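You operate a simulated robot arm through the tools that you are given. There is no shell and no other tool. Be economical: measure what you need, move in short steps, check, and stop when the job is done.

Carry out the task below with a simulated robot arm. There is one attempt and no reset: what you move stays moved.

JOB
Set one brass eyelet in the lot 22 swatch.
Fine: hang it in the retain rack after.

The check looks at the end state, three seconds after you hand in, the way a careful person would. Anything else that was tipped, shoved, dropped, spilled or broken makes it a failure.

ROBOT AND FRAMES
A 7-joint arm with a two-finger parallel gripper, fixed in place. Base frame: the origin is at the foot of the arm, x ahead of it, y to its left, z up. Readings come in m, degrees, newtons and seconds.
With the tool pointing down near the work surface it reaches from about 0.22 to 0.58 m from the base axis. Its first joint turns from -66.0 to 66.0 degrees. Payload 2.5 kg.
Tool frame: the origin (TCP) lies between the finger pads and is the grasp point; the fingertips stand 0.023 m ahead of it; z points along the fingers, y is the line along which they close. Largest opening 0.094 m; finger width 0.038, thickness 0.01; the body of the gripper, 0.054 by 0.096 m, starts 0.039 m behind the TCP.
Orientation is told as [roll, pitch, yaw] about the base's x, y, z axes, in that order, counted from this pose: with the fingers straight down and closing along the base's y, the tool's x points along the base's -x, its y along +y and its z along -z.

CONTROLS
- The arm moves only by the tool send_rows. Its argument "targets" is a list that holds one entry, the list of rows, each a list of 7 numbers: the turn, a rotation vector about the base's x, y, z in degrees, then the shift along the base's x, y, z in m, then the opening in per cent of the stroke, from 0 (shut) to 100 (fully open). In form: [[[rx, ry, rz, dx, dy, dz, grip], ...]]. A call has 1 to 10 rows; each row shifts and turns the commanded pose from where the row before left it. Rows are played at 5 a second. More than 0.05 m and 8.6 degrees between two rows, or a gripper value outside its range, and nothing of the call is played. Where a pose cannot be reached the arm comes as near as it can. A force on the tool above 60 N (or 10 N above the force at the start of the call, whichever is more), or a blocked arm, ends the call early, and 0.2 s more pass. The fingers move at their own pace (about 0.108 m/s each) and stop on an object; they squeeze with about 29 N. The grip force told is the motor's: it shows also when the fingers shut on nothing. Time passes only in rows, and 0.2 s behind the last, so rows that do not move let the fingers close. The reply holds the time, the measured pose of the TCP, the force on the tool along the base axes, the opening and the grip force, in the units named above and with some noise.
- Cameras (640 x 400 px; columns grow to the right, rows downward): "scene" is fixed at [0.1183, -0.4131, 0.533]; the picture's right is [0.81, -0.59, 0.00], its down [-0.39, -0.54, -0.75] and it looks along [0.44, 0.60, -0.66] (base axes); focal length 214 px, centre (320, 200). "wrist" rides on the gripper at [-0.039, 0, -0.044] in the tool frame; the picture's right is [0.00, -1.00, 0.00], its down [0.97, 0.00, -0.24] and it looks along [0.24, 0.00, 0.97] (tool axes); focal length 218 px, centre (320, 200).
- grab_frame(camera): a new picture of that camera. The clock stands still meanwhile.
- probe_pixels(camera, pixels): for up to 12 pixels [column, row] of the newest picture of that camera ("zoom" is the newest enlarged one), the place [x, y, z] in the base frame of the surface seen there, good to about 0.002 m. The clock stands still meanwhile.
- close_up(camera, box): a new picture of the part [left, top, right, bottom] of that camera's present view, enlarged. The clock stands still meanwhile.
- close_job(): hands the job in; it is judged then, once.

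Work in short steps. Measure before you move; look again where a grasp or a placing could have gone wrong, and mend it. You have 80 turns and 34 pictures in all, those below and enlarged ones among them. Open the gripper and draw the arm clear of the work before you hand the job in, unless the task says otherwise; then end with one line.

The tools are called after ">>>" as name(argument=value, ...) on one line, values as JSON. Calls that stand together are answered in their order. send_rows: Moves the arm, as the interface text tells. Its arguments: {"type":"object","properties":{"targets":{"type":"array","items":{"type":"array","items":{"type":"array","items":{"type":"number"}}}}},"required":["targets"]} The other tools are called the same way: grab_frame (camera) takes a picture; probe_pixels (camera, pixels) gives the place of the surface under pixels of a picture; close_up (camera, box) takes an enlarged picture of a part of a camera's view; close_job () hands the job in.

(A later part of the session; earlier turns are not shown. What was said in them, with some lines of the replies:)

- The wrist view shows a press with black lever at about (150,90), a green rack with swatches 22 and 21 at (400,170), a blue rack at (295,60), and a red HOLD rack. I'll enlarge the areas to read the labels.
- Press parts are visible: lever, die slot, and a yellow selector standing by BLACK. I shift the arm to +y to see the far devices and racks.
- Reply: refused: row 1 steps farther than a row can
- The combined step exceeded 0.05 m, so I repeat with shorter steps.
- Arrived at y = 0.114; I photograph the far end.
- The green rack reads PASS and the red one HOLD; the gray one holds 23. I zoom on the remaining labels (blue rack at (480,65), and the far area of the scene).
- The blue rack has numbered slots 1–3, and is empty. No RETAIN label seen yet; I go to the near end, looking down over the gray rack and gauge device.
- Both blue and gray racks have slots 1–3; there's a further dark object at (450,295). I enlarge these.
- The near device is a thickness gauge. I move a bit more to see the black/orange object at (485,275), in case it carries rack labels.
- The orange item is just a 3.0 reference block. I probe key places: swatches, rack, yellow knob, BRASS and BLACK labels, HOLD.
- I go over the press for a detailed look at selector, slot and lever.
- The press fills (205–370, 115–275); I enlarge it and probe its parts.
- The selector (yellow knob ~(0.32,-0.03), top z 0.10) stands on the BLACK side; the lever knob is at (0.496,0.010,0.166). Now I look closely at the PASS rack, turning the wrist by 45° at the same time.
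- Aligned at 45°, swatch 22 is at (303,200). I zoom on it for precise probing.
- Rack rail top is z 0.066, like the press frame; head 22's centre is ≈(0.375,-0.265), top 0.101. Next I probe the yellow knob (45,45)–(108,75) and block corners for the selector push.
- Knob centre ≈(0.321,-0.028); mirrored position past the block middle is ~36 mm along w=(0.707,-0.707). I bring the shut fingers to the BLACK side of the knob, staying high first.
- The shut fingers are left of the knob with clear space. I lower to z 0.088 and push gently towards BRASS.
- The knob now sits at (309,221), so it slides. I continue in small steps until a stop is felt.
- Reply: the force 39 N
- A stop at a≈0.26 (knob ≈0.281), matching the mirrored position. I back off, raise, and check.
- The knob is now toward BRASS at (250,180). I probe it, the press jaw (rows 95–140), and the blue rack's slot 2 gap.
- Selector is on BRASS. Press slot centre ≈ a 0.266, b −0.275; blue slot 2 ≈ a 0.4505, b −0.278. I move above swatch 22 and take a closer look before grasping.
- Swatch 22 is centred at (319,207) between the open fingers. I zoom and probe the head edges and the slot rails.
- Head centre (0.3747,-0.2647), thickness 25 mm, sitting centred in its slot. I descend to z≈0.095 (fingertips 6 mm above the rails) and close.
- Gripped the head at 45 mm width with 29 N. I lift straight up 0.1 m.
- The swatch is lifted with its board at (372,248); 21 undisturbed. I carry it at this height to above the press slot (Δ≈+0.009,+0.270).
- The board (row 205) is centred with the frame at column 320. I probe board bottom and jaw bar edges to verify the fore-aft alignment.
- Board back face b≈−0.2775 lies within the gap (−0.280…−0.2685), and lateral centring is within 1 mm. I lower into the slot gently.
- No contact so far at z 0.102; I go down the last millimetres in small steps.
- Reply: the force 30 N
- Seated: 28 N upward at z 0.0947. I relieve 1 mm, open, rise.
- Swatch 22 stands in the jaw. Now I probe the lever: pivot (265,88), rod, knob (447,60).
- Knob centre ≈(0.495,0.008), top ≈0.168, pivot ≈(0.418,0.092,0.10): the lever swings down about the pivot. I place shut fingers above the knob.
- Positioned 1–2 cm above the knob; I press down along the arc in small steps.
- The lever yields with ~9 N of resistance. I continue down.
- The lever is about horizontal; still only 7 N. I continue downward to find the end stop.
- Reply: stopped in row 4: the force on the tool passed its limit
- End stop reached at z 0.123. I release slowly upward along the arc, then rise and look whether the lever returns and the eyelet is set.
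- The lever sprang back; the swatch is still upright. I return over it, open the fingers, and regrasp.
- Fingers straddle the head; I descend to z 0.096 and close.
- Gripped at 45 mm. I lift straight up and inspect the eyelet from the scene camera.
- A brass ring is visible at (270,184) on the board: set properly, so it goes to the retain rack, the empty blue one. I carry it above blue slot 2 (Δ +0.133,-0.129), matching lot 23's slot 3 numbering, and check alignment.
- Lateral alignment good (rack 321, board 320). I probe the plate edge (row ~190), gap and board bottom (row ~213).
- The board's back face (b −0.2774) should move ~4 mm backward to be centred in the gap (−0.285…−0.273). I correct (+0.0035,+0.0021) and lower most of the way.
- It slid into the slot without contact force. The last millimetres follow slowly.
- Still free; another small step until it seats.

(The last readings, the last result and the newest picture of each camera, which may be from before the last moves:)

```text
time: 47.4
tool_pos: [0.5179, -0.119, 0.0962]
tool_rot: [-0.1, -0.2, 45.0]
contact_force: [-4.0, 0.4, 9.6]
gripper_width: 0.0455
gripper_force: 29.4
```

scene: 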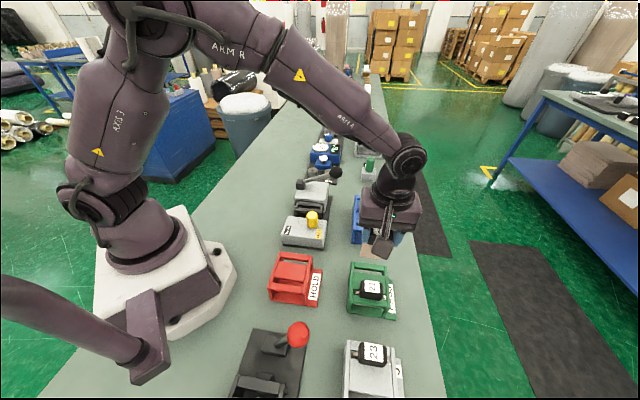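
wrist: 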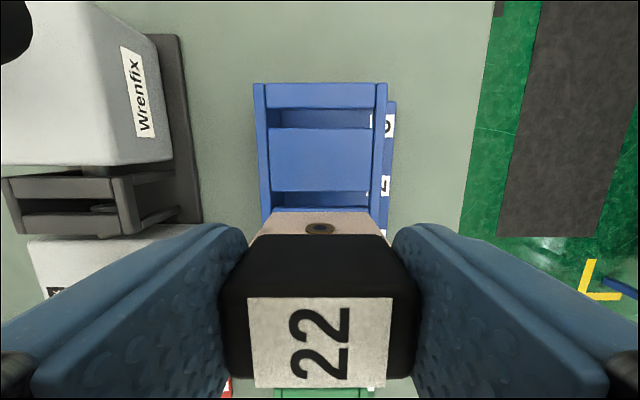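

Seated with ~10 N. I relieve slightly, open, and withdraw upward and back.

>>> send_rows(targets=[[[0, 0, 0, 0, 0, 0.001, 30], [0, 0, 0, 0, 0, 0, 75], [0, 0, 0, 0, 0, 0, 75], [0, 0, 0, 0, 0, 0.02, 75], [0, 0, 0, 0, 0, 0.04, 75], [0, 0, 0, 0, 0, 0.045, 75], [0, 0, 0, 0, 0, 0.045, 75], [0, 0, 0, -0.03, 0.01, 0.03, 75], [0, 0, 0, -0.03, 0.03, 0, 75], [0, 0, 0, -0.03, 0.03, 0, 75]]])

>>> grab_frame(camera="scene")

```text
time: 49.6
tool_pos: [0.4273, -0.0473, 0.2772]
tool_rot: [-0.2, -0.2, 44.9]
contact_force: [-0.6, 0.0, -0.4]
gripper_width: 0.0708
gripper_force: 0.1
```

```text
0 pictures are left
```

scene: 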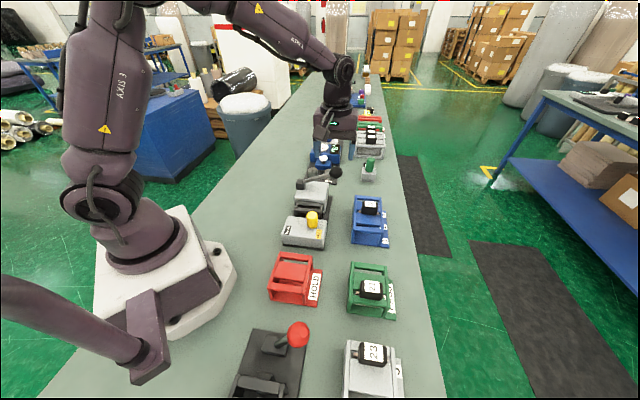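

The swatch hangs upright in the blue rack's middle slot at (370,208). Swatches 21 and 23 stand where they were, and the lever is back up, so I hand the job in.

>>> close_job()

```text
The job is handed in.
```

I set one brass eyelet in the lot 22 swatch and hung it in slot 2 of the blue rack. No rack I saw was marked "retain", so I took the empty blue rack next to the press to be the one you meant.
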